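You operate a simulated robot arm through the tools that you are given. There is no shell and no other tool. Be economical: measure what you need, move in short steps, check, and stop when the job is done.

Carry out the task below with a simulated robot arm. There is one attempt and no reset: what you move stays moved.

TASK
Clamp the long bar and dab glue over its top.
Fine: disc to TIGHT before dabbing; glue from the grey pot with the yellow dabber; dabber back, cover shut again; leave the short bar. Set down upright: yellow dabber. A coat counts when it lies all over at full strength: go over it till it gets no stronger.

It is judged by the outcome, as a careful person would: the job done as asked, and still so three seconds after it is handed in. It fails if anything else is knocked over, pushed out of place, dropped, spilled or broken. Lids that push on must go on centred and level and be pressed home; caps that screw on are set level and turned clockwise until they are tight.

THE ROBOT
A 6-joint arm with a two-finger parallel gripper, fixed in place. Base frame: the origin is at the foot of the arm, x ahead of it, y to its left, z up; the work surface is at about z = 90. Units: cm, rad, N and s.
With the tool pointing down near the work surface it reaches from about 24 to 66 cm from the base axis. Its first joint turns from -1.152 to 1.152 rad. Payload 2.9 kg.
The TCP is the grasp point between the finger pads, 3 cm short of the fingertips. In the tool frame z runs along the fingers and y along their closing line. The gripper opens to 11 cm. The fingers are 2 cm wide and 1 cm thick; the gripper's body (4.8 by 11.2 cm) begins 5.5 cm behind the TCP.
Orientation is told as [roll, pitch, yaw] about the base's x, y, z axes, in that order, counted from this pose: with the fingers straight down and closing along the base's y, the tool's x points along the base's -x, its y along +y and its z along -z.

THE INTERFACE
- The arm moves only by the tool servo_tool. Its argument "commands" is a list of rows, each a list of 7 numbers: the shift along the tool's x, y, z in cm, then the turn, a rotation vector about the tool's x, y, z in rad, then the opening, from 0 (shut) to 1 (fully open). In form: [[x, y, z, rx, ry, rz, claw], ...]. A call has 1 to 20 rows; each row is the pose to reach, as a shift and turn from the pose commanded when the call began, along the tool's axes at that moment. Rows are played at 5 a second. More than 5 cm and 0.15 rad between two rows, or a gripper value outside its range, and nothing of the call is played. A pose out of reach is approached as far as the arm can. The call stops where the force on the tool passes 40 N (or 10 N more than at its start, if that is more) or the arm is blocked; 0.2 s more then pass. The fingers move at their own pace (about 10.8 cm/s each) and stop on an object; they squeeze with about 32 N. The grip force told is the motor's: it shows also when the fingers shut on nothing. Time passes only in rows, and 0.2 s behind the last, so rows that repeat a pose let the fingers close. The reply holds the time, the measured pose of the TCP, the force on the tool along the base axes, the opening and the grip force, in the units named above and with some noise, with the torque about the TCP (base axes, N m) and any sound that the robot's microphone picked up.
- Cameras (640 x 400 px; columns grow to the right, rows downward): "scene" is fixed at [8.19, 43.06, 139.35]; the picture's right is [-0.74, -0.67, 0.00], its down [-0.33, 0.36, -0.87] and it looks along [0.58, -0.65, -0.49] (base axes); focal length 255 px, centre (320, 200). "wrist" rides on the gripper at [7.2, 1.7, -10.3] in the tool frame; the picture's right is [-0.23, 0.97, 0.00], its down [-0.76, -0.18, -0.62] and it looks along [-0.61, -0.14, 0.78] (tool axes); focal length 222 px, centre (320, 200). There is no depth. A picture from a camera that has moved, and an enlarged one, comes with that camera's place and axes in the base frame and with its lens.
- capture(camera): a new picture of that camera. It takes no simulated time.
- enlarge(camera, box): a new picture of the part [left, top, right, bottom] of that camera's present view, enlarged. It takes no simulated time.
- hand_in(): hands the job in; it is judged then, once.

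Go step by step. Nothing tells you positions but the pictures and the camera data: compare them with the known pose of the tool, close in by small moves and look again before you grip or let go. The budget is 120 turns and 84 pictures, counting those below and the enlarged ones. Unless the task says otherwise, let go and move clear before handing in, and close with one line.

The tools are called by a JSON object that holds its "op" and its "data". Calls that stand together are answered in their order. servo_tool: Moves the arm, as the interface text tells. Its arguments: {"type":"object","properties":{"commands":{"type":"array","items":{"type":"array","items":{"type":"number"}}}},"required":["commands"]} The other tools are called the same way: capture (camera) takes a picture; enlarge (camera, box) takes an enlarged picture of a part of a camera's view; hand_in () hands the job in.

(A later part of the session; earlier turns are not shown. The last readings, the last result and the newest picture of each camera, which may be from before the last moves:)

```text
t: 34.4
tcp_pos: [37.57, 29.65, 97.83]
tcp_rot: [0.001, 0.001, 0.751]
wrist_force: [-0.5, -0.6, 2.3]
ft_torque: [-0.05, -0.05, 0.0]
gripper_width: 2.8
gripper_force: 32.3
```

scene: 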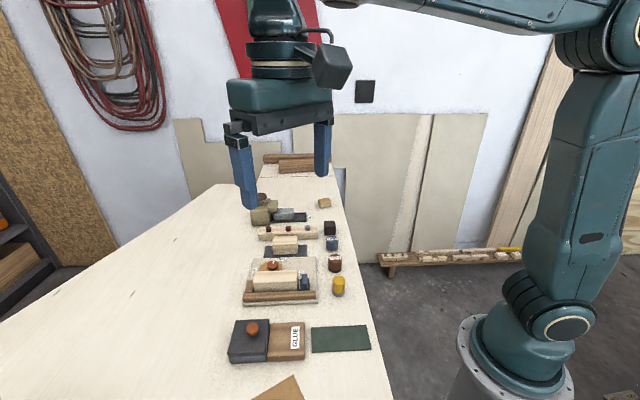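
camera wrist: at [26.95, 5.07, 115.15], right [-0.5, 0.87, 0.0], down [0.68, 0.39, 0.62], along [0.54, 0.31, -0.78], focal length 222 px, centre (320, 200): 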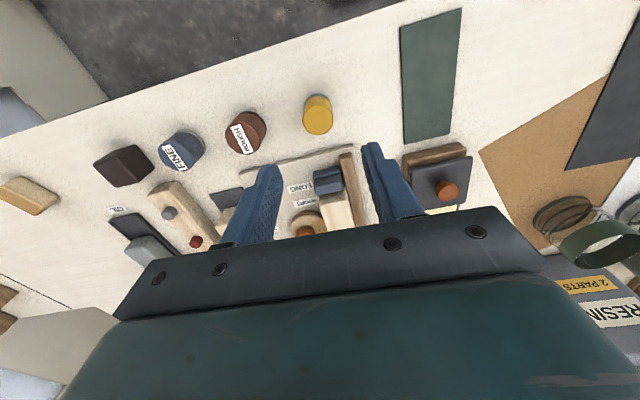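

Contact felt; press a little and hold, then lift.

{"op": "servo_tool", "data": {"commands": [[0, 0, 0.06, 0, 0, 0, 0.15], [0, 0, 0.1, 0, 0, 0, 0.15], [0, 0, 0.1, 0, 0, 0, 0.15], [0, 0, 0.1, 0, 0, 0, 0.15]]}}

{"op": "servo_tool", "data": {"commands": [[0, 0, -1, 0, 0, 0, 0.15], [0, 0, -3, 0, 0, 0, 0.15], [0, 0, -5, 0, 0, 0, 0.15]]}}

{"op": "enlarge", "data": {"camera": "scene", "box": [210, 230, 350, 335]}}

```text
t: 35.4
tcp_pos: [37.49, 29.66, 97.68]
tcp_rot: [-0.001, 0.0, 0.749]
wrist_force: [0.2, -0.6, 5.5]
ft_torque: [0.05, 0.03, -0.01]
gripper_width: 2.79
gripper_force: 31.8
```

```text
t: 36.2
tcp_pos: [37.49, 29.67, 102.77]
tcp_rot: [0.002, 0.001, 0.751]
wrist_force: [0.0, 0.3, -0.7]
ft_torque: [0.0, 0.04, -0.03]
gripper_width: 2.79
gripper_force: 32.1
```

```text
3.81 times, centred on (280, 282) of scene
camera zoom: at [8.19, 43.06, 139.35], right [-0.74, -0.67, 0.0], down [-0.33, 0.36, -0.87], along [0.58, -0.65, -0.49], focal length 973 px, centre (472, -114)
```

zoom: 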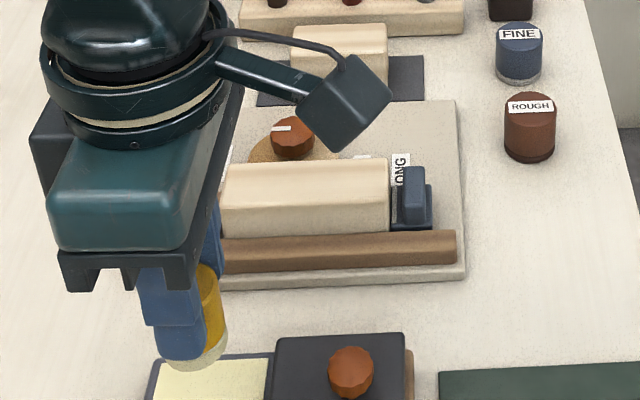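

The dabber tip is loaded. The bar's top is about 9.5 × 2.9 cm, centred near (43.6,18.0), z≈95.3. I'll move above its centre.

{"op": "servo_tool", "data": {"commands": [[0.9, -3.2, 0, 0, 0, 0, 0.15], [1.75, -6.4, 0, 0, 0, 0, 0.15], [2.6, -9.5, 0, 0, 0, 0, 0.15], [3.49, -12.7, 0, 0, 0, 0, 0.15], [3.49, -12.7, 0.5, 0, 0, 0, 0.15], [3.49, -12.7, 0.5, 0, 0, 0, 0.15]]}}

{"op": "enlarge", "data": {"camera": "scene", "box": [220, 210, 360, 315]}}

{"op": "enlarge", "data": {"camera": "wrist", "box": [200, 50, 440, 230]}}

```text
t: 37.6
tcp_pos: [43.45, 18.02, 102.23]
tcp_rot: [0.003, 0.001, 0.749]
wrist_force: [0.7, -0.9, -0.7]
ft_torque: [-0.01, -0.02, 0.01]
gripper_width: 2.77
gripper_force: 32.0
```

```text
3.81 times, centred on (290, 262) of scene
camera zoom: at [8.19, 43.06, 139.35], right [-0.74, -0.67, 0.0], down [-0.33, 0.36, -0.87], along [0.58, -0.65, -0.49], focal length 973 px, centre (434, -38)
```

zoom: 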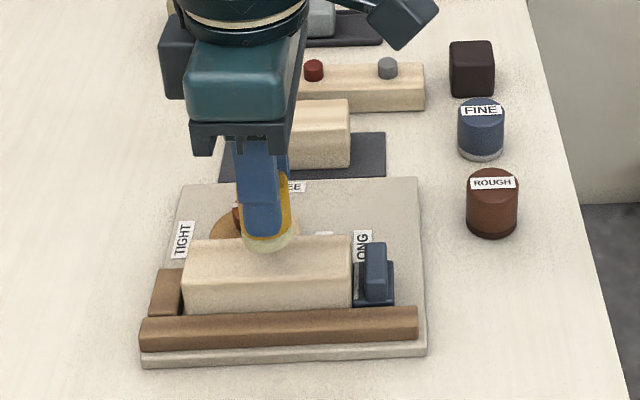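

```text
2.22 times, centred on (320, 140) of wrist
camera zoom: at [37.21, 14.36, 112.42], right [-0.5, 0.87, 0.0], down [0.68, 0.39, 0.62], along [0.54, 0.31, -0.78], focal length 494 px, centre (320, 333)
```

zoom: 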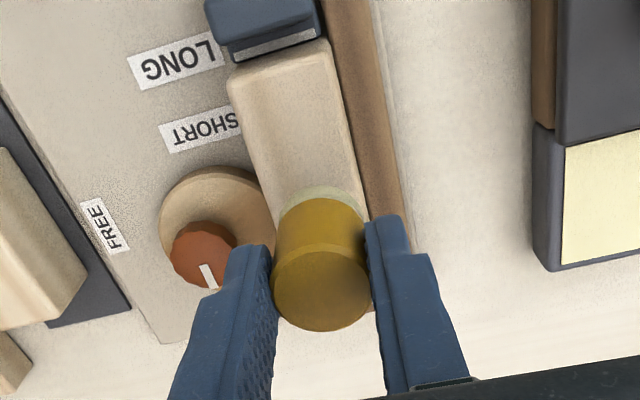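

The tip is centred over the bar. I'll lower to find contact.

{"op": "servo_tool", "data": {"commands": [[0, 0, 0.6, 0, 0, 0, 0.15], [0, 0, 0.9, 0, 0, 0, 0.15], [0, 0, 1.1, 0, 0, 0, 0.15], [0, 0, 1.25, 0, 0, 0, 0.15]]}}

```text
t: 38.6
tcp_pos: [43.59, 18.02, 101.02]
tcp_rot: [0.001, 0.002, 0.751]
wrist_force: [0.7, 0.2, 0.3]
ft_torque: [0.06, -0.01, 0.02]
gripper_width: 2.8
gripper_force: 32.1
```

{"op": "servo_tool", "data": {"commands": [[0, 0, 0.15, 0, 0, 0, 0.15], [0, 0, 0.3, 0, 0, 0, 0.15], [0, 0, 0.4, 0, 0, 0, 0.15]]}}

```text
t: 39.4
tcp_pos: [43.61, 18.07, 100.58]
tcp_rot: [0.002, -0.001, 0.752]
wrist_force: [0.6, 0.0, 0.3]
ft_torque: [0.03, 0.0, -0.01]
gripper_width: 2.79
gripper_force: 32.1
```

{"op": "servo_tool", "data": {"commands": [[0, 0, 0.12, 0, 0, 0, 0.15], [0, 0, 0.24, 0, 0, 0, 0.15], [0, 0, 0.36, 0, 0, 0, 0.15]]}}

```text
t: 40.2
tcp_pos: [43.63, 17.95, 100.42]
tcp_rot: [0.0, 0.0, 0.751]
wrist_force: [0.0, -1.6, 3.3]
ft_torque: [-0.06, -0.05, 0.01]
gripper_width: 2.79
gripper_force: 31.6
```

Contact at about TCP z 100.3. I'll sweep towards the near end, then lift and look.

{"op": "servo_tool", "data": {"commands": [[0, 0, 0.05, 0, 0, 0, 0.15], [0.7, 0, 0.05, 0, 0, 0, 0.15], [1.4, 0, 0.05, 0, 0, 0, 0.15], [2.1, 0, 0.05, 0, 0, 0, 0.15], [2.8, 0, 0.05, 0, 0, 0, 0.15], [3.4, 0, 0.05, 0, 0, 0, 0.15], [3.4, 0, -2.5, 0, 0, 0, 0.15], [3.4, 0, -2.5, 0, 0, 0, 0.15]]}}

{"op": "enlarge", "data": {"camera": "scene", "box": [230, 220, 350, 310]}}

{"op": "enlarge", "data": {"camera": "wrist", "box": [200, 50, 440, 230]}}

```text
t: 42.0
tcp_pos: [41.03, 15.7, 102.65]
tcp_rot: [0.002, 0.001, 0.751]
wrist_force: [-0.9, -0.4, -1.0]
ft_torque: [0.0, -0.01, -0.01]
gripper_width: 2.79
gripper_force: 32.3
```

```text
4.44 times, centred on (290, 265) of scene
camera zoom: at [8.19, 43.06, 139.35], right [-0.74, -0.67, 0.0], down [-0.33, 0.36, -0.87], along [0.58, -0.65, -0.49], focal length 1135 px, centre (453, -89)
```

zoom: 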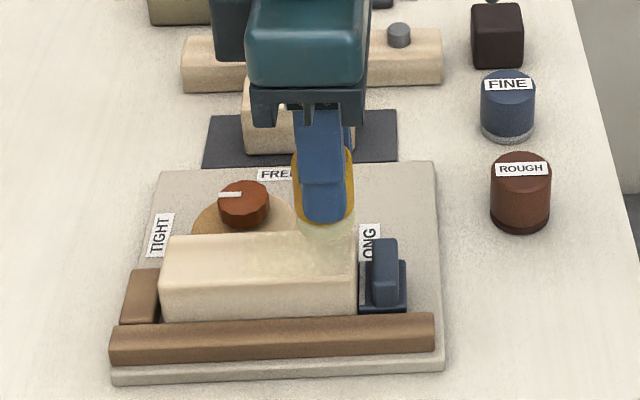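

```text
2.22 times, centred on (320, 140) of wrist
camera zoom: at [34.74, 11.99, 112.88], right [-0.5, 0.87, 0.0], down [0.68, 0.39, 0.62], along [0.54, 0.31, -0.78], focal length 494 px, centre (320, 333)
```

zoom: 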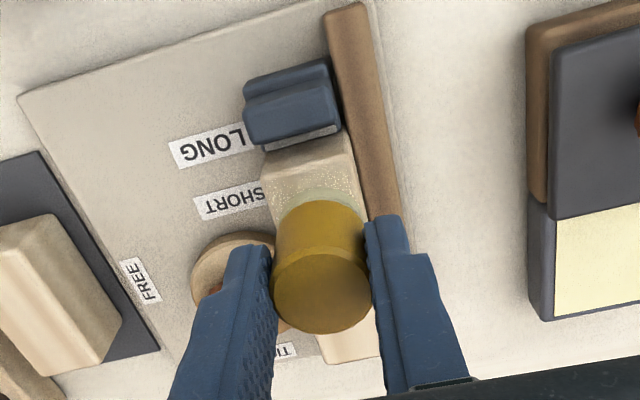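

Glue transfers thinly where it was swept. I'll sweep the whole length on two tracks.

{"op": "servo_tool", "data": {"commands": [[0.4, 0.55, 1.5, 0, 0, 0, 0.15], [0.4, 0.55, 2.56, 0, 0, 0, 0.15], [-0.5, 0.55, 2.56, 0, 0, 0, 0.15], [-1.4, 0.55, 2.56, 0, 0, 0, 0.15], [-2.3, 0.55, 2.56, 0, 0, 0, 0.15], [-3.2, 0.55, 2.56, 0, 0, 0, 0.15], [-4.1, 0.55, 2.56, 0, 0, 0, 0.15], [-5.0, 0.55, 2.56, 0, 0, 0, 0.15], [-5.9, 0.55, 2.56, 0, 0, 0, 0.15], [-7.2, 0.55, 2.56, 0, 0, 0, 0.15], [-7.2, -0.55, 2.56, 0, 0, 0, 0.15], [-6.0, -0.55, 2.56, 0, 0, 0, 0.15], [-5.0, -0.55, 2.56, 0, 0, 0, 0.15], [-4.0, -0.55, 2.56, 0, 0, 0, 0.15], [-3.0, -0.55, 2.56, 0, 0, 0, 0.15], [-2.0, -0.55, 2.56, 0, 0, 0, 0.15], [-1.0, -0.55, 2.56, 0, 0, 0, 0.15], [-0.3, -0.55, 2.56, 0, 0, 0, 0.15], [0.4, -0.55, 2.56, 0, 0, 0, 0.15]]}}

```text
t: 46.0
tcp_pos: [41.27, 15.03, 100.26]
tcp_rot: [0.0, 0.0, 0.752]
wrist_force: [-0.8, -0.6, -1.0]
ft_torque: [0.01, 0.02, -0.01]
gripper_width: 2.79
gripper_force: 31.9
```

Now lift clear towards the pad and inspect the coat.

{"op": "servo_tool", "data": {"commands": [[0, 0, -2.5, 0, 0, 0, 0.15], [0, 4, -3, 0, 0, 0, 0.15], [-0.5, 8, -3, 0, 0, 0, 0.15], [-3, 11, -3, 0, 0, 0, 0.15], [-6, 12.5, -3, 0, 0, 0, 0.15], [-7.5, 13.2, -3, 0, 0, 0, 0.15], [-7.5, 13.2, -3, 0, 0, 0, 0.15]]}}

{"op": "enlarge", "data": {"camera": "scene", "box": [230, 220, 350, 310]}}

```text
t: 47.6
tcp_pos: [37.53, 29.81, 103.3]
tcp_rot: [0.001, -0.001, 0.75]
wrist_force: [0.0, -0.9, 0.2]
ft_torque: [-0.04, 0.0, 0.02]
gripper_width: 2.81
gripper_force: 31.8
```

```text
4.44 times, centred on (290, 265) of scene
camera zoom: at [8.19, 43.06, 139.35], right [-0.74, -0.67, 0.0], down [-0.33, 0.36, -0.87], along [0.58, -0.65, -0.49], focal length 1135 px, centre (453, -89)
```

zoom: 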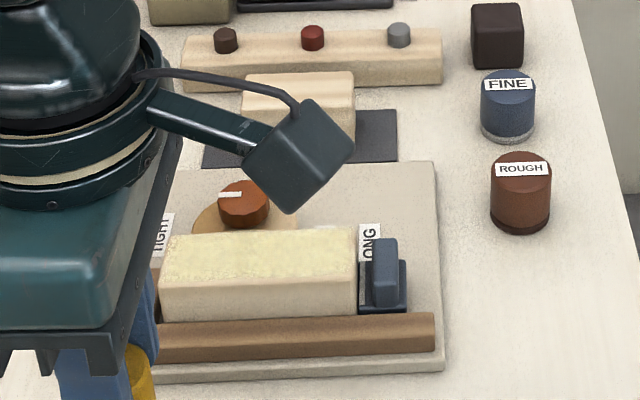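

A thin mottled coat lies all over. I'll reload at the pad and go over it again.

{"op": "servo_tool", "data": {"commands": [[0, 0, 3, 0, 0, 0, 0.15], [0, 0, 5, 0, 0, 0, 0.15], [0, 0, 5.42, 0, 0, 0, 0.15], [0, 0, 5.42, 0, 0, 0, 0.15], [0, 0, 5.42, 0, 0, 0, 0.15]]}}

{"op": "servo_tool", "data": {"commands": [[0, 0, -2.5, 0, 0, 0, 0.15], [0, 0, -5.42, 0, 0, 0, 0.15], [2, -3, -5.42, 0, 0, 0, 0.15], [4, -6.5, -5.42, 0, 0, 0, 0.15], [6, -10, -5.42, 0, 0, 0, 0.15], [7.5, -13.2, -5.42, 0, 0, 0, 0.15], [7.5, -13.2, -5.42, 0, 0, 0, 0.15]]}}

{"op": "servo_tool", "data": {"commands": [[0, 0, 1.8, 0, 0, 0, 0.15], [0, 0, 3.08, 0, 0, 0, 0.15], [-0.9, 0, 3.08, 0, 0, 0, 0.15], [-1.8, 0, 3.08, 0, 0, 0, 0.15], [-2.7, 0, 3.08, 0, 0, 0, 0.15], [-3.6, 0, 3.08, 0, 0, 0, 0.15], [-4.5, 0, 3.08, 0, 0, 0, 0.15], [-5.4, 0, 3.08, 0, 0, 0, 0.15], [-6.3, 0, 3.08, 0, 0, 0, 0.15], [-7.6, 0, 3.08, 0, 0, 0, 0.15], [-7.6, 1.1, 3.08, 0, 0, 0, 0.15], [-6.6, 1.1, 3.08, 0, 0, 0, 0.15], [-5.6, 1.1, 3.08, 0, 0, 0, 0.15], [-4.6, 1.1, 3.08, 0, 0, 0, 0.15], [-3.6, 1.1, 3.08, 0, 0, 0, 0.15], [-2.6, 1.1, 3.08, 0, 0, 0, 0.15], [-1.6, 1.1, 3.08, 0, 0, 0, 0.15], [-0.8, 1.1, 3.08, 0, 0, 0, 0.15], [0, 1.1, 3.08, 0, 0, 0, 0.15], [0, 0.5, 3.08, 0, 0, 0, 0.15]]}}

```text
t: 48.8
tcp_pos: [37.74, 29.73, 97.72]
tcp_rot: [0.002, 0.0, 0.751]
wrist_force: [-0.1, 0.1, -0.2]
ft_torque: [0.0, 0.0, -0.03]
gripper_width: 2.73
gripper_force: 32.1
```

```text
t: 50.4
tcp_pos: [41.25, 14.97, 103.15]
tcp_rot: [0.002, -0.001, 0.751]
wrist_force: [-0.6, 0.0, -0.1]
ft_torque: [-0.02, -0.01, 0.01]
gripper_width: 2.78
gripper_force: 32.6
```

```text
t: 54.6
tcp_pos: [40.72, 15.28, 100.08]
tcp_rot: [0.001, 0.002, 0.753]
wrist_force: [-3.4, 3.0, 10.6]
ft_torque: [0.16, 0.12, 0.02]
gripper_width: 2.79
gripper_force: 31.8
```

The second sweep was pressed well, but the dip may have missed contact. Look at the coat, then dip again by feel.

{"op": "servo_tool", "data": {"commands": [[0, 0, -3, 0, 0, 0, 0.15], [0, 4, -3, 0, 0, 0, 0.15], [-0.5, 8, -3, 0, 0, 0, 0.15], [-3, 10.5, -3, 0, 0, 0, 0.15], [-6, 12, -3, 0, 0, 0, 0.15], [-7.5, 12.7, -3, 0, 0, 0, 0.15], [-7.5, 12.7, 0, 0, 0, 0, 0.15], [-7.5, 12.7, 2.2, 0, 0, 0, 0.15], [-7.5, 12.7, 2.45, 0, 0, 0, 0.15], [-7.5, 12.7, 2.45, 0, 0, 0, 0.15]]}}

{"op": "enlarge", "data": {"camera": "scene", "box": [230, 220, 350, 310]}}

{"op": "enlarge", "data": {"camera": "scene", "box": [210, 290, 330, 380]}}

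```text
t: 56.8
tcp_pos: [37.8, 29.83, 97.68]
tcp_rot: [0.002, 0.0, 0.75]
wrist_force: [0.6, 1.0, -0.5]
ft_torque: [0.01, 0.02, 0.0]
gripper_width: 2.78
gripper_force: 32.0
```

```text
4.44 times, centred on (290, 265) of scene
camera zoom: at [8.19, 43.06, 139.35], right [-0.74, -0.67, 0.0], down [-0.33, 0.36, -0.87], along [0.58, -0.65, -0.49], focal length 1135 px, centre (453, -89)
```

zoom: 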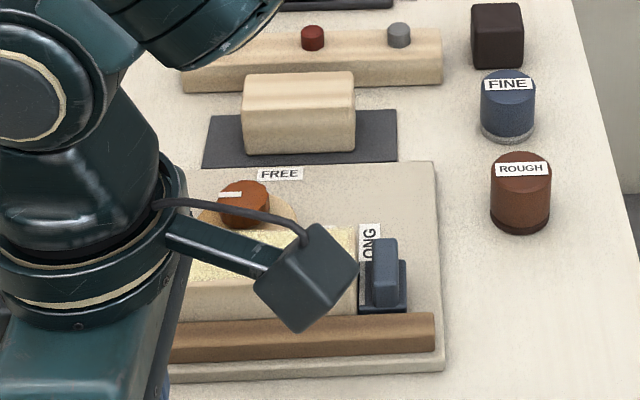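

```text
4.44 times, centred on (270, 335) of scene
camera zoom: at [8.19, 43.06, 139.35], right [-0.74, -0.67, 0.0], down [-0.33, 0.36, -0.87], along [0.58, -0.65, -0.49], focal length 1135 px, centre (542, -400)
```

zoom: 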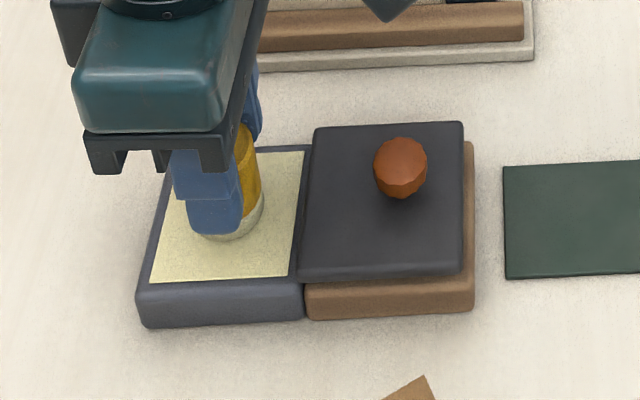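

{"op": "servo_tool", "data": {"commands": [[0, 0, 0.08, 0, 0, 0, 0.15], [0, 0, 0.16, 0, 0, 0, 0.15], [0, 0, 0.16, 0, 0, 0, 0.15]]}}

```text
t: 57.6
tcp_pos: [37.68, 29.93, 97.74]
tcp_rot: [-0.001, 0.0, 0.751]
wrist_force: [-0.5, -0.2, 11.3]
ft_torque: [-0.01, 0.04, 0.01]
gripper_width: 2.77
gripper_force: 32.2
```

Good contact (11 N). Lift and sweep the bar again.

{"op": "servo_tool", "data": {"commands": [[0, 0, 0, 0, 0, 0, 0.15], [0, 0, -2.5, 0, 0, 0, 0.15], [0, 0, -5.61, 0, 0, 0, 0.15], [2, -3, -5.61, 0, 0, 0, 0.15], [4, -6.5, -5.61, 0, 0, 0, 0.15], [6, -10, -5.61, 0, 0, 0, 0.15], [7.5, -13.2, -5.61, 0, 0, 0, 0.15], [7.5, -13.2, -5.61, 0, 0, 0, 0.15]]}}

{"op": "servo_tool", "data": {"commands": [[0, 0, 1.8, 0, 0, 0, 0.15], [0, 0, 3.0, 0, 0, 0, 0.15], [-0.9, 0, 3.0, 0, 0, 0, 0.15], [-1.8, 0, 3.0, 0, 0, 0, 0.15], [-2.7, 0, 3.0, 0, 0, 0, 0.15], [-3.6, 0, 3.0, 0, 0, 0, 0.15], [-4.5, 0, 3.0, 0, 0, 0, 0.15], [-5.4, 0, 3.0, 0, 0, 0, 0.15], [-6.3, 0, 3.0, 0, 0, 0, 0.15], [-7.6, 0, 3.0, 0, 0, 0, 0.15], [-7.6, 1.1, 3.0, 0, 0, 0, 0.15], [-6.6, 1.1, 3.0, 0, 0, 0, 0.15], [-5.6, 1.1, 3.0, 0, 0, 0, 0.15], [-4.6, 1.1, 3.0, 0, 0, 0, 0.15], [-3.6, 1.1, 3.0, 0, 0, 0, 0.15], [-2.6, 1.1, 3.0, 0, 0, 0, 0.15], [-1.6, 1.1, 3.0, 0, 0, 0, 0.15], [-0.8, 1.1, 3.0, 0, 0, 0, 0.15], [0, 1.1, 3.0, 0, 0, 0, 0.15], [0, 0.5, 3.0, 0, 0, 0, 0.15]]}}

{"op": "servo_tool", "data": {"commands": [[0, 0, -3, 0, 0, 0, 0.15], [0, 4, -3, 0, 0, 0, 0.15], [-0.5, 8, -3, 0, 0, 0, 0.15], [-3, 10.5, -3, 0, 0, 0, 0.15], [-6, 12, -3, 0, 0, 0, 0.15], [-7.5, 12.7, -3, 0, 0, 0, 0.15], [-7.5, 12.7, -3, 0, 0, 0, 0.15]]}}

{"op": "enlarge", "data": {"camera": "scene", "box": [230, 220, 350, 310]}}

```text
t: 59.4
tcp_pos: [41.1, 14.92, 103.12]
tcp_rot: [0.003, -0.001, 0.749]
wrist_force: [0.3, 0.1, -0.7]
ft_torque: [-0.01, -0.01, -0.02]
gripper_width: 2.74
gripper_force: 32.0
```

```text
t: 63.6
tcp_pos: [40.85, 15.44, 100.05]
tcp_rot: [0.001, 0.0, 0.75]
wrist_force: [-0.6, 0.1, 1.5]
ft_torque: [0.01, -0.01, 0.03]
gripper_width: 2.76
gripper_force: 31.9
```

```text
t: 65.2
tcp_pos: [37.64, 29.93, 103.04]
tcp_rot: [0.0, 0.001, 0.751]
wrist_force: [0.8, -0.2, -0.4]
ft_torque: [-0.01, 0.02, -0.01]
gripper_width: 2.77
gripper_force: 31.5
```

```text
4.44 times, centred on (290, 265) of scene
camera zoom: at [8.19, 43.06, 139.35], right [-0.74, -0.67, 0.0], down [-0.33, 0.36, -0.87], along [0.58, -0.65, -0.49], focal length 1135 px, centre (453, -89)
```

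zoom: 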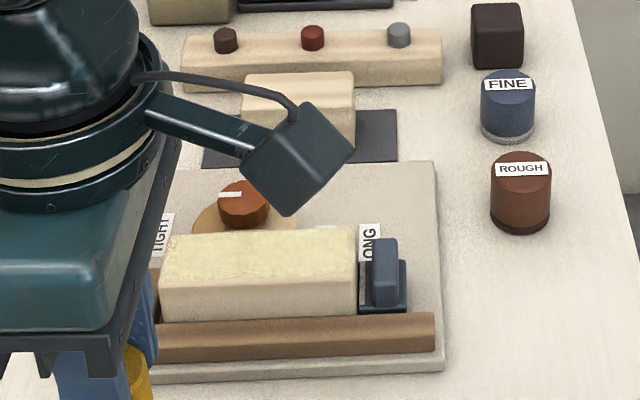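

{"op": "enlarge", "data": {"camera": "scene", "box": [255, 260, 315, 300]}}

{"op": "servo_tool", "data": {"commands": [[0, 0, 3, 0, 0, 0, 0.15], [0, 0, 5.2, 0, 0, 0, 0.15], [0, 0, 5.5, 0, 0, 0, 0.15], [0, 0, 5.6, 0, 0, 0, 0.15], [0, 0, 5.6, 0, 0, 0, 0.15]]}}

```text
10.00 times, centred on (285, 280) of scene
camera zoom: at [8.19, 43.06, 139.35], right [-0.74, -0.67, 0.0], down [-0.33, 0.36, -0.87], along [0.58, -0.65, -0.49], focal length 2553 px, centre (670, -600)
```

zoom: 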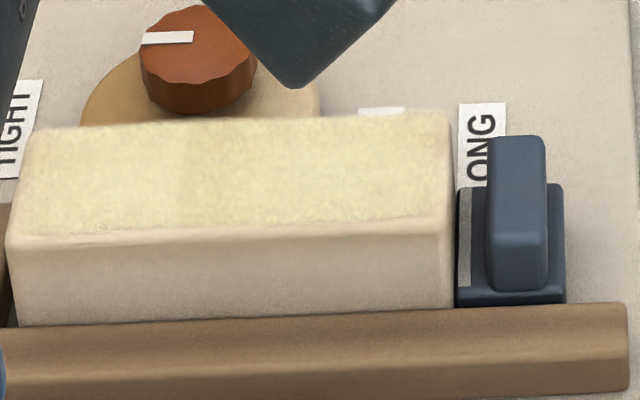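

```text
t: 66.4
tcp_pos: [37.66, 29.74, 97.55]
tcp_rot: [0.002, -0.002, 0.748]
wrist_force: [-4.7, -0.9, 20.0]
ft_torque: [-0.03, 0.19, 0.01]
gripper_width: 2.76
gripper_force: 32.0
```

The coat is thickening evenly. I'll do another reloaded pass, slightly firmer.

{"op": "servo_tool", "data": {"commands": [[0, 0, -2.5, 0, 0, 0, 0.15], [0, 0, -5.6, 0, 0, 0, 0.15], [2, -3, -5.6, 0, 0, 0, 0.15], [4, -6.5, -5.6, 0, 0, 0, 0.15], [6, -10, -5.6, 0, 0, 0, 0.15], [7.5, -13.2, -5.6, 0, 0, 0, 0.15], [7.5, -13.2, -5.6, 0, 0, 0, 0.15]]}}

{"op": "servo_tool", "data": {"commands": [[0, 0, 1.8, 0, 0, 0, 0.15], [0, 0, 3.08, 0, 0, 0, 0.15], [-0.9, 0, 3.08, 0, 0, 0, 0.15], [-1.8, 0, 3.08, 0, 0, 0, 0.15], [-2.7, 0, 3.08, 0, 0, 0, 0.15], [-3.6, 0, 3.08, 0, 0, 0, 0.15], [-4.5, 0, 3.08, 0, 0, 0, 0.15], [-5.4, 0, 3.08, 0, 0, 0, 0.15], [-6.3, 0, 3.08, 0, 0, 0, 0.15], [-7.7, 0, 3.08, 0, 0, 0, 0.15], [-7.7, 1.1, 3.08, 0, 0, 0, 0.15], [-6.6, 1.1, 3.08, 0, 0, 0, 0.15], [-5.6, 1.1, 3.08, 0, 0, 0, 0.15], [-4.6, 1.1, 3.08, 0, 0, 0, 0.15], [-3.6, 1.1, 3.08, 0, 0, 0, 0.15], [-2.6, 1.1, 3.08, 0, 0, 0, 0.15], [-1.6, 1.1, 3.08, 0, 0, 0, 0.15], [-0.8, 1.1, 3.08, 0, 0, 0, 0.15], [0, 1.1, 3.08, 0, 0, 0, 0.15], [0, 0.5, 3.08, 0, 0, 0, 0.15]]}}

{"op": "servo_tool", "data": {"commands": [[-0.9, 0, 0, 0, 0, 0, 0.15], [-1.8, 0, 0, 0, 0, 0, 0.15], [-2.7, 0, 0, 0, 0, 0, 0.15], [-3.6, 0, 0, 0, 0, 0, 0.15], [-4.5, 0, 0, 0, 0, 0, 0.15], [-5.4, 0, 0, 0, 0, 0, 0.15], [-6.3, 0, 0, 0, 0, 0, 0.15], [-7.5, 0, 0, 0, 0, 0, 0.15]]}}

{"op": "servo_tool", "data": {"commands": [[0, 0, -3, 0, 0, 0, 0.15], [0, 4, -3, 0, 0, 0, 0.15], [0, 8, -3, 0, 0, 0, 0.15], [0, 12.7, -3, 0, 0, 0, 0.15], [0, 12.7, -3, 0, 0, 0, 0.15]]}}

{"op": "enlarge", "data": {"camera": "scene", "box": [255, 260, 315, 300]}}

```text
t: 68.0
tcp_pos: [41.2, 15.06, 103.18]
tcp_rot: [0.003, -0.001, 0.75]
wrist_force: [-0.6, 0.0, -1.0]
ft_torque: [-0.01, 0.01, -0.03]
gripper_width: 2.77
gripper_force: 32.1
```

```text
t: 72.2
tcp_pos: [40.85, 15.4, 99.98]
tcp_rot: [0.0, 0.003, 0.752]
wrist_force: [-4.2, 3.5, 13.6]
ft_torque: [0.21, 0.15, 0.02]
gripper_width: 2.75
gripper_force: 32.2
```

```text
t: 74.0
tcp_pos: [46.32, 20.37, 100.06]
tcp_rot: [0.002, -0.001, 0.752]
wrist_force: [-2.9, -2.9, 8.2]
ft_torque: [-0.12, 0.06, -0.01]
gripper_width: 2.76
gripper_force: 32.1
```

```text
t: 75.2
tcp_pos: [37.83, 29.85, 103.24]
tcp_rot: [0.002, 0.0, 0.751]
wrist_force: [-0.1, -0.3, -0.7]
ft_torque: [0.05, 0.04, -0.04]
gripper_width: 2.74
gripper_force: 32.1
```

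```text
10.00 times, centred on (285, 280) of scene
camera zoom: at [8.18, 43.06, 139.35], right [-0.74, -0.67, 0.0], down [-0.33, 0.36, -0.87], along [0.58, -0.65, -0.49], focal length 2553 px, centre (670, -600)
```

zoom: 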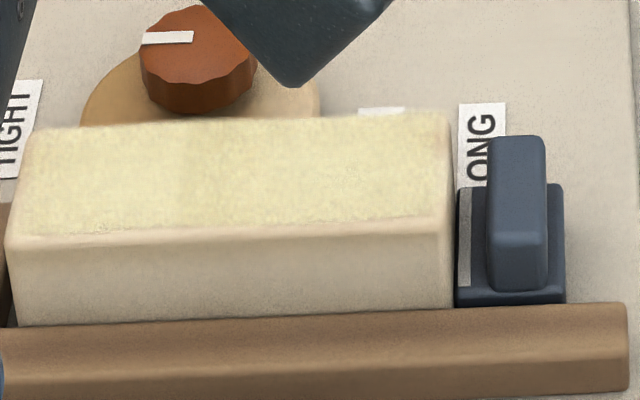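

Slightly denser, still a bit uneven toward the stop. One more reload, working the right half first.

{"op": "servo_tool", "data": {"commands": [[0, 0, 3, 0, 0, 0, 0.15], [0, 0, 5.2, 0, 0, 0, 0.15], [0, 0, 5.45, 0, 0, 0, 0.15], [0, 0, 5.58, 0, 0, 0, 0.15], [0, 0, 5.58, 0, 0, 0, 0.15]]}}

{"op": "servo_tool", "data": {"commands": [[0, 0, -2.5, 0, 0, 0, 0.15], [0, 0, -5.6, 0, 0, 0, 0.15], [2, -3, -5.6, 0, 0, 0, 0.15], [4, -6.5, -5.6, 0, 0, 0, 0.15], [6, -10, -5.6, 0, 0, 0, 0.15], [7.5, -12.1, -5.6, 0, 0, 0, 0.15], [7.5, -12.1, -5.6, 0, 0, 0, 0.15]]}}

{"op": "servo_tool", "data": {"commands": [[0, 0, 1.8, 0, 0, 0, 0.15], [0, 0, 3.05, 0, 0, 0, 0.15], [0.1, -0.55, 3.05, 0, 0, 0, 0.15], [0, -1.15, 3.05, 0, 0, 0, 0.15], [-0.9, -1.15, 3.05, 0, 0, 0, 0.15], [-1.8, -1.15, 3.05, 0, 0, 0, 0.15], [-2.7, -1.15, 3.05, 0, 0, 0, 0.15], [-3.6, -1.15, 3.05, 0, 0, 0, 0.15], [-4.5, -1.15, 3.05, 0, 0, 0, 0.15], [-5.6, -1.15, 3.05, 0, 0, 0, 0.15], [-6.7, -1.15, 3.05, 0, 0, 0, 0.15], [-7.7, -1.15, 3.05, 0, 0, 0, 0.15], [-7.7, 0.05, 3.05, 0, 0, 0, 0.15], [-6.6, 0.05, 3.05, 0, 0, 0, 0.15], [-5.5, 0.05, 3.05, 0, 0, 0, 0.15], [-4.4, 0.05, 3.05, 0, 0, 0, 0.15], [-3.3, 0.05, 3.05, 0, 0, 0, 0.15], [-2.2, 0.05, 3.05, 0, 0, 0, 0.15], [-1.1, 0.05, 3.05, 0, 0, 0, 0.15], [0, 0.05, 3.05, 0, 0, 0, 0.15]]}}

{"op": "servo_tool", "data": {"commands": [[0, -0.6, 0, 0, 0, 0, 0.15], [-0.9, -0.6, 0, 0, 0, 0, 0.15], [-1.8, -0.6, 0, 0, 0, 0, 0.15], [-2.7, -0.6, 0, 0, 0, 0, 0.15], [-3.6, -0.6, 0, 0, 0, 0, 0.15], [-4.5, -0.6, 0, 0, 0, 0, 0.15], [-5.4, -0.6, 0, 0, 0, 0, 0.15], [-6.3, -0.6, 0, 0, 0, 0, 0.15], [-7.5, -0.6, 0, 0, 0, 0, 0.15]]}}

{"op": "servo_tool", "data": {"commands": [[0, 0, -3, 0, 0, 0, 0.15], [0, 4, -3, 0, 0, 0, 0.15], [0, 8, -3, 0, 0, 0, 0.15], [0, 12.7, -3, 0, 0, 0, 0.15], [0, 12.7, -3, 0, 0, 0, 0.15]]}}

{"op": "enlarge", "data": {"camera": "scene", "box": [255, 260, 315, 300]}}

```text
t: 76.4
tcp_pos: [37.67, 29.87, 97.56]
tcp_rot: [0.0, -0.004, 0.75]
wrist_force: [-1.4, -0.9, 14.5]
ft_torque: [0.01, 0.04, 0.01]
gripper_width: 2.77
gripper_force: 31.8
```

```text
t: 78.0
tcp_pos: [40.59, 15.73, 102.98]
tcp_rot: [0.001, -0.001, 0.75]
wrist_force: [0.7, -0.7, -0.5]
ft_torque: [-0.02, 0.01, 0.01]
gripper_width: 2.78
gripper_force: 31.9
```

```text
t: 82.2
tcp_pos: [40.38, 15.81, 100.1]
tcp_rot: [-0.001, -0.001, 0.749]
wrist_force: [4.4, 3.9, 17.1]
ft_torque: [0.18, -0.33, 0.04]
gripper_width: 2.78
gripper_force: 32.1
```

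```text
t: 84.2
tcp_pos: [46.32, 20.56, 99.94]
tcp_rot: [0.002, -0.001, 0.751]
wrist_force: [-0.4, 0.1, 0.2]
ft_torque: [-0.02, -0.01, -0.03]
gripper_width: 2.77
gripper_force: 31.9
```

```text
t: 85.4
tcp_pos: [37.66, 29.83, 102.94]
tcp_rot: [0.001, 0.001, 0.75]
wrist_force: [0.1, 0.9, -0.2]
ft_torque: [0.0, -0.07, -0.02]
gripper_width: 2.76
gripper_force: 31.7
```

```text
10.00 times, centred on (285, 280) of scene
camera zoom: at [8.18, 43.06, 139.35], right [-0.74, -0.67, 0.0], down [-0.33, 0.36, -0.87], along [0.58, -0.65, -0.49], focal length 2553 px, centre (670, -600)
```

zoom: 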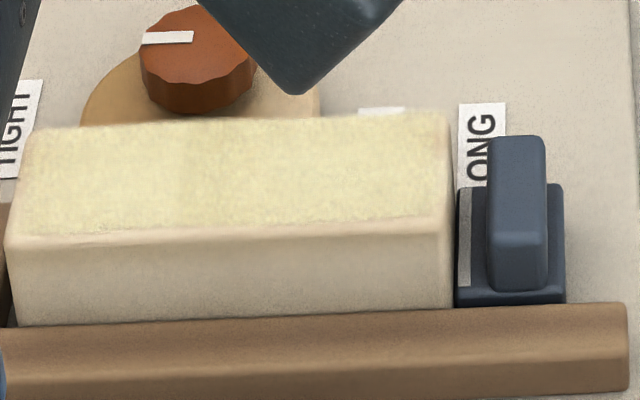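

Still getting a touch stronger. One more reloaded pass.

{"op": "servo_tool", "data": {"commands": [[0, 0, 3, 0, 0, 0, 0.15], [0, 0, 5.2, 0, 0, 0, 0.15], [0, 0, 5.5, 0, 0, 0, 0.15], [0, 0, 5.64, 0, 0, 0, 0.15], [0, 0, 5.64, 0, 0, 0, 0.15]]}}

{"op": "servo_tool", "data": {"commands": [[0, 0, -2.5, 0, 0, 0, 0.15], [0, 0, -5.64, 0, 0, 0, 0.15], [2, -3, -5.64, 0, 0, 0, 0.15], [4, -6.5, -5.64, 0, 0, 0, 0.15], [6, -10, -5.64, 0, 0, 0, 0.15], [7.5, -12.1, -5.64, 0, 0, 0, 0.15], [7.5, -12.1, -5.64, 0, 0, 0, 0.15]]}}

{"op": "servo_tool", "data": {"commands": [[0, 0, 1.8, 0, 0, 0, 0.15], [0, 0, 3.05, 0, 0, 0, 0.15], [0.1, -0.55, 3.05, 0, 0, 0, 0.15], [0, -1.15, 3.05, 0, 0, 0, 0.15], [-0.9, -1.15, 3.06, 0, 0, 0, 0.15], [-1.8, -1.15, 3.07, 0, 0, 0, 0.15], [-2.7, -1.15, 3.08, 0, 0, 0, 0.15], [-3.6, -1.15, 3.08, 0, 0, 0, 0.15], [-4.5, -1.15, 3.09, 0, 0, 0, 0.15], [-5.6, -1.15, 3.1, 0, 0, 0, 0.15], [-6.7, -1.15, 3.11, 0, 0, 0, 0.15], [-7.7, -1.15, 3.12, 0, 0, 0, 0.15], [-7.7, 0.05, 3.12, 0, 0, 0, 0.15], [-6.6, 0.05, 3.11, 0, 0, 0, 0.15], [-5.5, 0.05, 3.1, 0, 0, 0, 0.15], [-4.4, 0.05, 3.1, 0, 0, 0, 0.15], [-3.3, 0.05, 3.09, 0, 0, 0, 0.15], [-2.2, 0.05, 3.08, 0, 0, 0, 0.15], [-1.1, 0.05, 3.07, 0, 0, 0, 0.15], [0, 0.05, 3.06, 0, 0, 0, 0.15]]}}

{"op": "servo_tool", "data": {"commands": [[0, -0.6, 0, 0, 0, 0, 0.15], [-0.9, -0.6, 0.01, 0, 0, 0, 0.15], [-1.8, -0.6, 0.02, 0, 0, 0, 0.15], [-2.7, -0.6, 0.03, 0, 0, 0, 0.15], [-3.6, -0.6, 0.04, 0, 0, 0, 0.15], [-4.5, -0.6, 0.05, 0, 0, 0, 0.15], [-5.4, -0.6, 0.06, 0, 0, 0, 0.15], [-6.3, -0.6, 0.07, 0, 0, 0, 0.15], [-7.5, -0.6, 0.08, 0, 0, 0, 0.15]]}}

{"op": "servo_tool", "data": {"commands": [[0, 0, -3, 0, 0, 0, 0.15], [0, 4, -3, 0, 0, 0, 0.15], [0, 8, -3, 0, 0, 0, 0.15], [0, 12.7, -3, 0, 0, 0, 0.15], [0, 12.7, -3, 0, 0, 0, 0.15]]}}

{"op": "enlarge", "data": {"camera": "scene", "box": [255, 260, 315, 300]}}

```text
t: 86.6
tcp_pos: [37.78, 29.78, 97.47]
tcp_rot: [0.002, -0.003, 0.749]
wrist_force: [-3.2, -1.8, 14.0]
ft_torque: [-0.01, 0.14, -0.02]
gripper_width: 2.77
gripper_force: 31.8
```

```text
t: 88.2
tcp_pos: [40.38, 15.88, 102.95]
tcp_rot: [0.002, -0.001, 0.749]
wrist_force: [-0.2, -0.7, 0.0]
ft_torque: [-0.01, -0.01, -0.01]
gripper_width: 2.76
gripper_force: 32.2
```

```text
t: 92.4
tcp_pos: [40.38, 15.91, 99.89]
tcp_rot: [0.0, 0.0, 0.749]
wrist_force: [2.8, 3.5, 13.3]
ft_torque: [0.19, -0.22, -0.06]
gripper_width: 2.78
gripper_force: 31.9
```

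```text
t: 94.4
tcp_pos: [46.23, 20.61, 99.86]
tcp_rot: [0.002, 0.0, 0.75]
wrist_force: [-3.9, -5.3, 17.6]
ft_torque: [-0.12, 0.12, -0.01]
gripper_width: 2.79
gripper_force: 32.1
```

```text
t: 95.6
tcp_pos: [37.53, 29.92, 102.87]
tcp_rot: [0.002, 0.0, 0.75]
wrist_force: [0.6, 0.4, -0.3]
ft_torque: [-0.01, -0.02, 0.01]
gripper_width: 2.78
gripper_force: 32.6
```

```text
10.00 times, centred on (285, 280) of scene
camera zoom: at [8.18, 43.06, 139.35], right [-0.74, -0.67, 0.0], down [-0.33, 0.36, -0.87], along [0.58, -0.65, -0.49], focal length 2553 px, centre (670, -600)
```

zoom: 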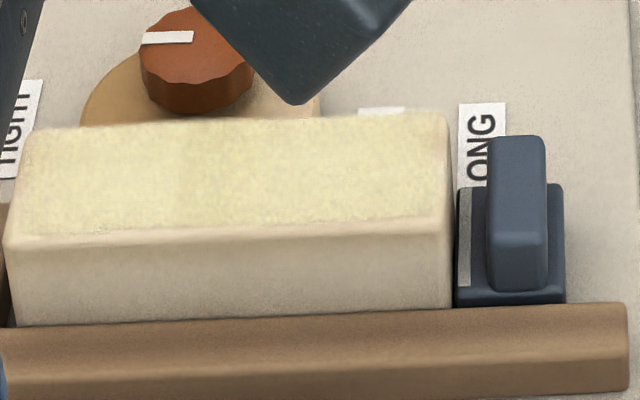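

It looks nearly unchanged. I'll take a close wrist look along the bar to judge evenness.

{"op": "servo_tool", "data": {"commands": [[-1, -3.5, 0, 0, 0, 0, 0.15], [-2, -7, 0, 0, 0, 0, 0.15], [-2.7, -10, 0, 0, 0, 0, 0.15], [-3.35, -12.8, 0, 0, 0, 0, 0.15], [-3.35, -12.8, 0, 0, 0, 0, 0.15]]}}

{"op": "enlarge", "data": {"camera": "wrist", "box": [240, 20, 400, 140]}}

```text
t: 96.8
tcp_pos: [48.88, 22.74, 102.73]
tcp_rot: [0.001, 0.001, 0.751]
wrist_force: [0.4, 0.6, 0.0]
ft_torque: [0.0, 0.03, 0.0]
gripper_width: 2.74
gripper_force: 32.0
```

```text
3.33 times, centred on (320, 80) of wrist
camera zoom: at [42.5, 19.03, 113.04], right [-0.5, 0.87, 0.0], down [0.68, 0.39, 0.62], along [0.54, 0.31, -0.78], focal length 740 px, centre (320, 600)
```

zoom: 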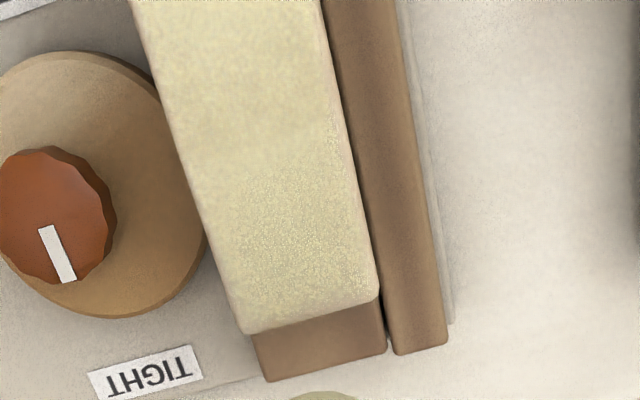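

The far end of the bar extends further than I'd taken (to about +5.3 from centre) and is thinner there. I'll reload and zigzag from the far end with wider coverage.

{"op": "servo_tool", "data": {"commands": [[1, 4, 0, 0, 0, 0, 0.15], [2, 8, 0, 0, 0, 0, 0.15], [3.35, 12.8, 0, 0, 0, 0, 0.15], [3.35, 12.8, 3, 0, 0, 0, 0.15], [3.35, 12.8, 5.2, 0, 0, 0, 0.15], [3.35, 12.8, 5.4, 0, 0, 0, 0.15], [3.35, 12.8, 5.54, 0, 0, 0, 0.15], [3.35, 12.8, 5.54, 0, 0, 0, 0.15]]}}

{"op": "servo_tool", "data": {"commands": [[0, 0, -2.5, 0, 0, 0, 0.15], [0, 0, -5.54, 0, 0, 0, 0.15], [-0.3, -4.5, -5.54, 0, 0, 0, 0.15], [-0.6, -9, -5.54, 0, 0, 0, 0.15], [-0.8, -13.4, -5.54, 0, 0, 0, 0.15], [-0.8, -13.4, -5.54, 0, 0, 0, 0.15], [-0.8, -13.4, -4, 0, 0, 0, 0.15], [-0.8, -13.4, -2.55, 0, 0, 0, 0.15]]}}

{"op": "servo_tool", "data": {"commands": [[0, 0.75, 0, 0, 0, 0, 0.15], [0, 1.5, 0, 0, 0, 0, 0.15], [0.45, 1.5, 0, 0, 0, 0, 0.15], [0.45, 0.75, 0, 0, 0, 0, 0.15], [0.45, 0, 0, 0, 0, 0, 0.15], [1.2, 0, 0, 0, 0, 0, 0.15], [1.2, 1.5, 0, 0, 0, 0, 0.15], [2, 1.5, 0, 0, 0, 0, 0.15], [2, 0, 0, 0, 0, 0, 0.15], [2.8, 0, 0, 0, 0, 0, 0.15], [2.8, 1.5, 0, 0, 0, 0, 0.15], [3.6, 1.5, 0, 0, 0, 0, 0.15], [3.6, 0, 0, 0, 0, 0, 0.15], [4.4, 0, -0.02, 0, 0, 0, 0.15], [4.4, 1.5, -0.02, 0, 0, 0, 0.15], [5.2, 1.5, -0.02, 0, 0, 0, 0.15], [5.2, 0, -0.02, 0, 0, 0, 0.15], [6, 0, -0.03, 0, 0, 0, 0.15], [6, 1.5, -0.03, 0, 0, 0, 0.15]]}}

{"op": "servo_tool", "data": {"commands": [[0.8, 0, -0.01, 0, 0, 0, 0.15], [0.8, -1.5, -0.01, 0, 0, 0, 0.15], [1.6, -1.5, -0.02, 0, 0, 0, 0.15], [1.6, 0, -0.02, 0, 0, 0, 0.15], [2.3, 0, -0.03, 0, 0, 0, 0.15], [2.3, -0.75, -0.03, 0, 0, 0, 0.15], [2.3, -1.5, -0.03, 0, 0, 0, 0.15]]}}

```text
t: 98.6
tcp_pos: [37.58, 29.84, 97.38]
tcp_rot: [0.001, -0.001, 0.75]
wrist_force: [-2.7, -1.2, 14.0]
ft_torque: [-0.03, 0.08, 0.0]
gripper_width: 2.75
gripper_force: 31.7
```

```text
t: 100.4
tcp_pos: [47.42, 20.57, 99.92]
tcp_rot: [0.001, -0.002, 0.75]
wrist_force: [-2.2, -0.8, 5.3]
ft_torque: [-0.07, 0.09, 0.01]
gripper_width: 2.79
gripper_force: 31.8
```

```text
t: 104.4
tcp_pos: [41.91, 17.61, 99.87]
tcp_rot: [0.001, 0.001, 0.748]
wrist_force: [2.1, -3.5, 8.5]
ft_torque: [-0.15, -0.19, -0.04]
gripper_width: 2.77
gripper_force: 31.6
```

```text
t: 106.0
tcp_pos: [41.22, 15.01, 99.96]
tcp_rot: [0.002, 0.0, 0.751]
wrist_force: [-0.3, 0.2, -0.1]
ft_torque: [0.01, 0.0, -0.01]
gripper_width: 2.76
gripper_force: 32.2
```

{"op": "servo_tool", "data": {"commands": [[0, 0, -3, 0, 0, 0, 0.15], [-4, 0.2, -3, 0, 0, 0, 0.15], [-8, 0.4, -3, 0, 0, 0, 0.15], [-10.85, 0.6, -3, 0, 0, 0, 0.15], [-10.85, 0.6, -3, 0, 0, 0, 0.15]]}}

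{"op": "enlarge", "data": {"camera": "wrist", "box": [240, 20, 400, 140]}}

```text
t: 107.2
tcp_pos: [48.74, 22.73, 102.95]
tcp_rot: [0.003, 0.0, 0.749]
wrist_force: [0.6, -1.2, -0.5]
ft_torque: [0.03, 0.0, 0.0]
gripper_width: 2.74
gripper_force: 31.9
```

```text
3.33 times, centred on (320, 80) of wrist
camera zoom: at [42.48, 19.09, 113.13], right [-0.5, 0.87, 0.0], down [0.68, 0.39, 0.62], along [0.54, 0.31, -0.78], focal length 740 px, centre (320, 600)
```

zoom: 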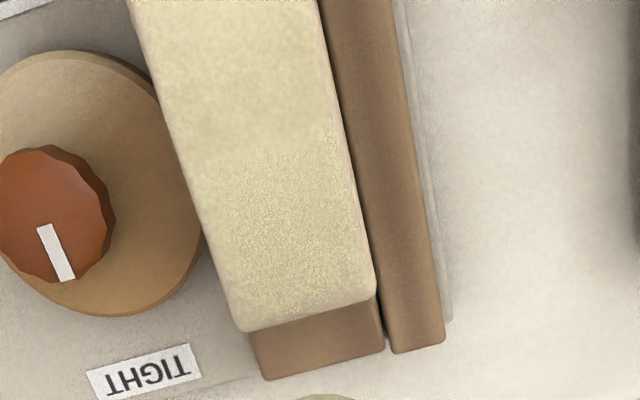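

Better and more even. I'll do another reloaded zigzag, slightly deeper.

{"op": "servo_tool", "data": {"commands": [[1, 4, 0, 0, 0, 0, 0.15], [2, 8, 0, 0, 0, 0, 0.15], [3.35, 12.8, 0, 0, 0, 0, 0.15], [3.35, 12.8, 3, 0, 0, 0, 0.15], [3.35, 12.8, 5.2, 0, 0, 0, 0.15], [3.35, 12.8, 5.5, 0, 0, 0, 0.15], [3.35, 12.8, 5.63, 0, 0, 0, 0.15], [3.35, 12.8, 5.63, 0, 0, 0, 0.15]]}}

{"op": "servo_tool", "data": {"commands": [[0, 0, -2.5, 0, 0, 0, 0.15], [0, 0, -5.54, 0, 0, 0, 0.15], [-0.3, -4.5, -5.54, 0, 0, 0, 0.15], [-0.6, -9, -5.54, 0, 0, 0, 0.15], [-0.8, -13.4, -5.54, 0, 0, 0, 0.15], [-0.8, -13.4, -5.54, 0, 0, 0, 0.15], [-0.8, -13.4, -4, 0, 0, 0, 0.15], [-0.8, -13.4, -2.52, 0, 0, 0, 0.15]]}}

{"op": "servo_tool", "data": {"commands": [[0, 0.75, 0, 0, 0, 0, 0.15], [0, 1.5, 0, 0, 0, 0, 0.15], [0.45, 1.5, 0, 0, 0, 0, 0.15], [0.45, 0.75, 0, 0, 0, 0, 0.15], [0.45, 0, 0, 0, 0, 0, 0.15], [1.2, 0, 0, 0, 0, 0, 0.15], [1.2, 1.5, 0, 0, 0, 0, 0.15], [2, 1.5, 0, 0, 0, 0, 0.15], [2, 0, 0, 0, 0, 0, 0.15], [2.8, 0, 0, 0, 0, 0, 0.15], [2.8, 1.5, 0, 0, 0, 0, 0.15], [3.6, 1.5, 0, 0, 0, 0, 0.15], [3.6, 0, 0, 0, 0, 0, 0.15], [4.4, 0, 0, 0, 0, 0, 0.15], [4.4, 1.5, 0, 0, 0, 0, 0.15], [5.2, 1.5, 0, 0, 0, 0, 0.15], [5.2, 0, 0, 0, 0, 0, 0.15], [6, 0, 0, 0, 0, 0, 0.15], [6, 1.5, 0, 0, 0, 0, 0.15]]}}

{"op": "servo_tool", "data": {"commands": [[0.8, 0, 0, 0, 0, 0, 0.15], [0.8, -1.5, 0, 0, 0, 0, 0.15], [1.6, -1.5, 0, 0, 0, 0, 0.15], [1.6, 0, 0, 0, 0, 0, 0.15], [2.3, 0, 0, 0, 0, 0, 0.15], [2.3, -0.75, 0, 0, 0, 0, 0.15], [2.3, -1.5, 0, 0, 0, 0, 0.15]]}}

{"op": "servo_tool", "data": {"commands": [[0, 0, -3, 0, 0, 0, 0.15], [-4, 0.2, -3, 0, 0, 0, 0.15], [-8, 0.4, -3, 0, 0, 0, 0.15], [-10.85, 0.6, -3, 0, 0, 0, 0.15], [-10.85, 0.6, -3, 0, 0, 0, 0.15]]}}

{"op": "enlarge", "data": {"camera": "wrist", "box": [240, 20, 400, 140]}}

{"op": "enlarge", "data": {"camera": "scene", "box": [255, 260, 315, 300]}}

```text
t: 109.0
tcp_pos: [37.65, 29.81, 97.36]
tcp_rot: [0.001, -0.003, 0.75]
wrist_force: [-2.5, -0.3, 11.5]
ft_torque: [0.03, 0.05, 0.02]
gripper_width: 2.79
gripper_force: 31.7
```

```text
t: 110.8
tcp_pos: [47.39, 20.56, 99.8]
tcp_rot: [0.0, 0.0, 0.751]
wrist_force: [-2.9, -1.9, 7.0]
ft_torque: [-0.08, 0.1, -0.04]
gripper_width: 2.77
gripper_force: 32.4
```

```text
t: 114.8
tcp_pos: [41.89, 17.62, 99.89]
tcp_rot: [0.001, 0.001, 0.748]
wrist_force: [3.0, -5.8, 16.6]
ft_torque: [-0.19, -0.33, -0.06]
gripper_width: 2.76
gripper_force: 32.3
```

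```text
t: 116.4
tcp_pos: [41.05, 14.92, 99.82]
tcp_rot: [0.003, 0.002, 0.75]
wrist_force: [-1.9, 1.7, 6.0]
ft_torque: [0.12, 0.07, 0.02]
gripper_width: 2.76
gripper_force: 32.1
```

```text
t: 117.6
tcp_pos: [48.86, 22.77, 102.9]
tcp_rot: [0.001, 0.0, 0.75]
wrist_force: [0.4, -0.4, -0.7]
ft_torque: [-0.05, -0.03, 0.0]
gripper_width: 2.77
gripper_force: 32.1
```

```text
3.33 times, centred on (320, 80) of wrist
camera zoom: at [42.44, 19.17, 113.07], right [-0.5, 0.87, 0.0], down [0.68, 0.39, 0.62], along [0.54, 0.31, -0.78], focal length 740 px, centre (320, 600)
```

zoom: 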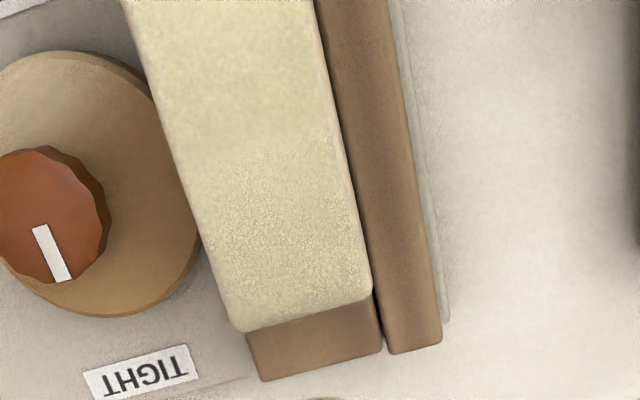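

```text
10.00 times, centred on (285, 280) of scene
camera zoom: at [8.19, 43.06, 139.35], right [-0.74, -0.67, 0.0], down [-0.33, 0.36, -0.87], along [0.58, -0.65, -0.49], focal length 2553 px, centre (670, -600)
```

zoom: 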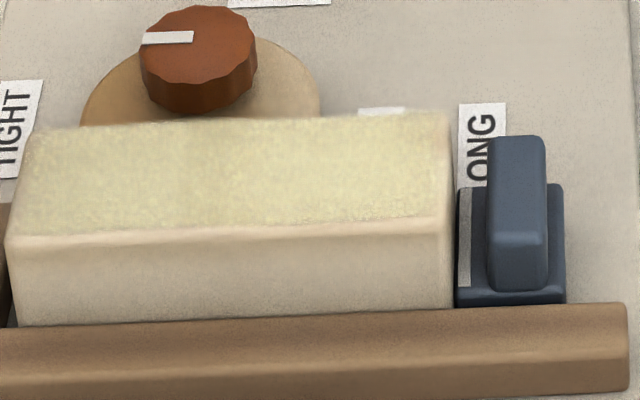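

The coat is still deepening, so not yet full strength. I'll reload and start from the near end this time.

{"op": "servo_tool", "data": {"commands": [[1, 4, 0, 0, 0, 0, 0.15], [2, 8, 0, 0, 0, 0, 0.15], [3.35, 12.8, 0, 0, 0, 0, 0.15], [3.35, 12.8, 3, 0, 0, 0, 0.15], [3.35, 12.8, 5.2, 0, 0, 0, 0.15], [3.35, 12.8, 5.45, 0, 0, 0, 0.15], [3.35, 12.8, 5.56, 0, 0, 0, 0.15], [3.35, 12.8, 5.56, 0, 0, 0, 0.15]]}}

{"op": "servo_tool", "data": {"commands": [[0, 0, -2.5, 0, 0, 0, 0.15], [0, 0, -5.54, 0, 0, 0, 0.15], [2, -3.5, -5.54, 0, 0, 0, 0.15], [4, -7, -5.54, 0, 0, 0, 0.15], [6, -10.3, -5.54, 0, 0, 0, 0.15], [7.6, -13.5, -5.54, 0, 0, 0, 0.15], [7.6, -13.5, -5.54, 0, 0, 0, 0.15], [7.6, -13.5, -4, 0, 0, 0, 0.15], [7.6, -13.5, -2.53, 0, 0, 0, 0.15]]}}

{"op": "servo_tool", "data": {"commands": [[0, 0.8, 0, 0, 0, 0, 0.15], [0, 1.6, 0, 0, 0, 0, 0.15], [-0.45, 1.6, 0, 0, 0, 0, 0.15], [-0.45, 0.8, 0, 0, 0, 0, 0.15], [-0.45, 0, 0, 0, 0, 0, 0.15], [-1.2, 0, 0, 0, 0, 0, 0.15], [-1.2, 1.6, 0, 0, 0, 0, 0.15], [-2, 1.6, 0, 0, 0, 0, 0.15], [-2, 0, 0, 0, 0, 0, 0.15], [-2.8, 0, 0, 0, 0, 0, 0.15], [-2.8, 1.6, 0, 0, 0, 0, 0.15], [-3.6, 1.6, 0, 0, 0, 0, 0.15], [-3.6, 0, 0, 0, 0, 0, 0.15], [-4.4, 0, 0, 0, 0, 0, 0.15], [-4.4, 1.6, 0, 0, 0, 0, 0.15], [-5.2, 1.6, 0, 0, 0, 0, 0.15], [-5.2, 0, 0, 0, 0, 0, 0.15], [-6, 0, 0, 0, 0, 0, 0.15], [-6, 1.6, 0, 0, 0, 0, 0.15]]}}

{"op": "servo_tool", "data": {"commands": [[-0.8, 0, 0, 0, 0, 0, 0.15], [-0.8, -1.6, 0, 0, 0, 0, 0.15], [-1.6, -1.6, 0, 0, 0, 0, 0.15], [-1.6, 0, 0, 0, 0, 0, 0.15], [-2.4, 0, 0, 0, 0, 0, 0.15], [-2.4, -0.8, 0, 0, 0, 0, 0.15], [-2.4, -1.6, 0, 0, 0, 0, 0.15]]}}

{"op": "servo_tool", "data": {"commands": [[0, 0, -3, 0, 0, 0, 0.15], [0, 4, -3, 0, 0, 0, 0.15], [0.4, 8, -3, 0, 0, 0, 0.15], [0.8, 13.5, -3, 0, 0, 0, 0.15], [0.8, 13.5, -3, 0, 0, 0, 0.15]]}}

{"op": "enlarge", "data": {"camera": "scene", "box": [255, 260, 315, 300]}}

```text
t: 119.4
tcp_pos: [37.69, 29.86, 97.44]
tcp_rot: [-0.001, -0.001, 0.75]
wrist_force: [0.4, -0.6, 5.4]
ft_torque: [-0.03, -0.07, -0.03]
gripper_width: 2.8
gripper_force: 32.1
```

```text
t: 121.4
tcp_pos: [41.21, 14.85, 99.69]
tcp_rot: [0.003, 0.001, 0.749]
wrist_force: [0.2, -0.3, 2.1]
ft_torque: [0.04, -0.01, 0.03]
gripper_width: 2.77
gripper_force: 32.0
```

```text
t: 125.4
tcp_pos: [44.45, 20.08, 99.88]
tcp_rot: [0.0, 0.0, 0.75]
wrist_force: [1.4, 0.4, 2.2]
ft_torque: [0.03, -0.08, -0.02]
gripper_width: 2.79
gripper_force: 31.9
```

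```text
t: 127.0
tcp_pos: [47.41, 20.56, 99.81]
tcp_rot: [0.001, 0.001, 0.75]
wrist_force: [-0.1, 1.1, 0.6]
ft_torque: [-0.01, 0.01, 0.01]
gripper_width: 2.76
gripper_force: 31.4
```

```text
refused: row 4 steps farther than a row can; nothing moved
```

```text
10.00 times, centred on (285, 280) of scene
camera zoom: at [8.18, 43.06, 139.35], right [-0.74, -0.67, 0.0], down [-0.33, 0.36, -0.87], along [0.58, -0.65, -0.49], focal length 2553 px, centre (670, -600)
```

zoom: 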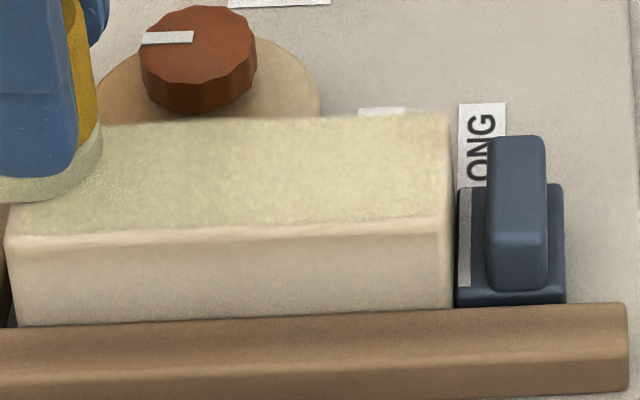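

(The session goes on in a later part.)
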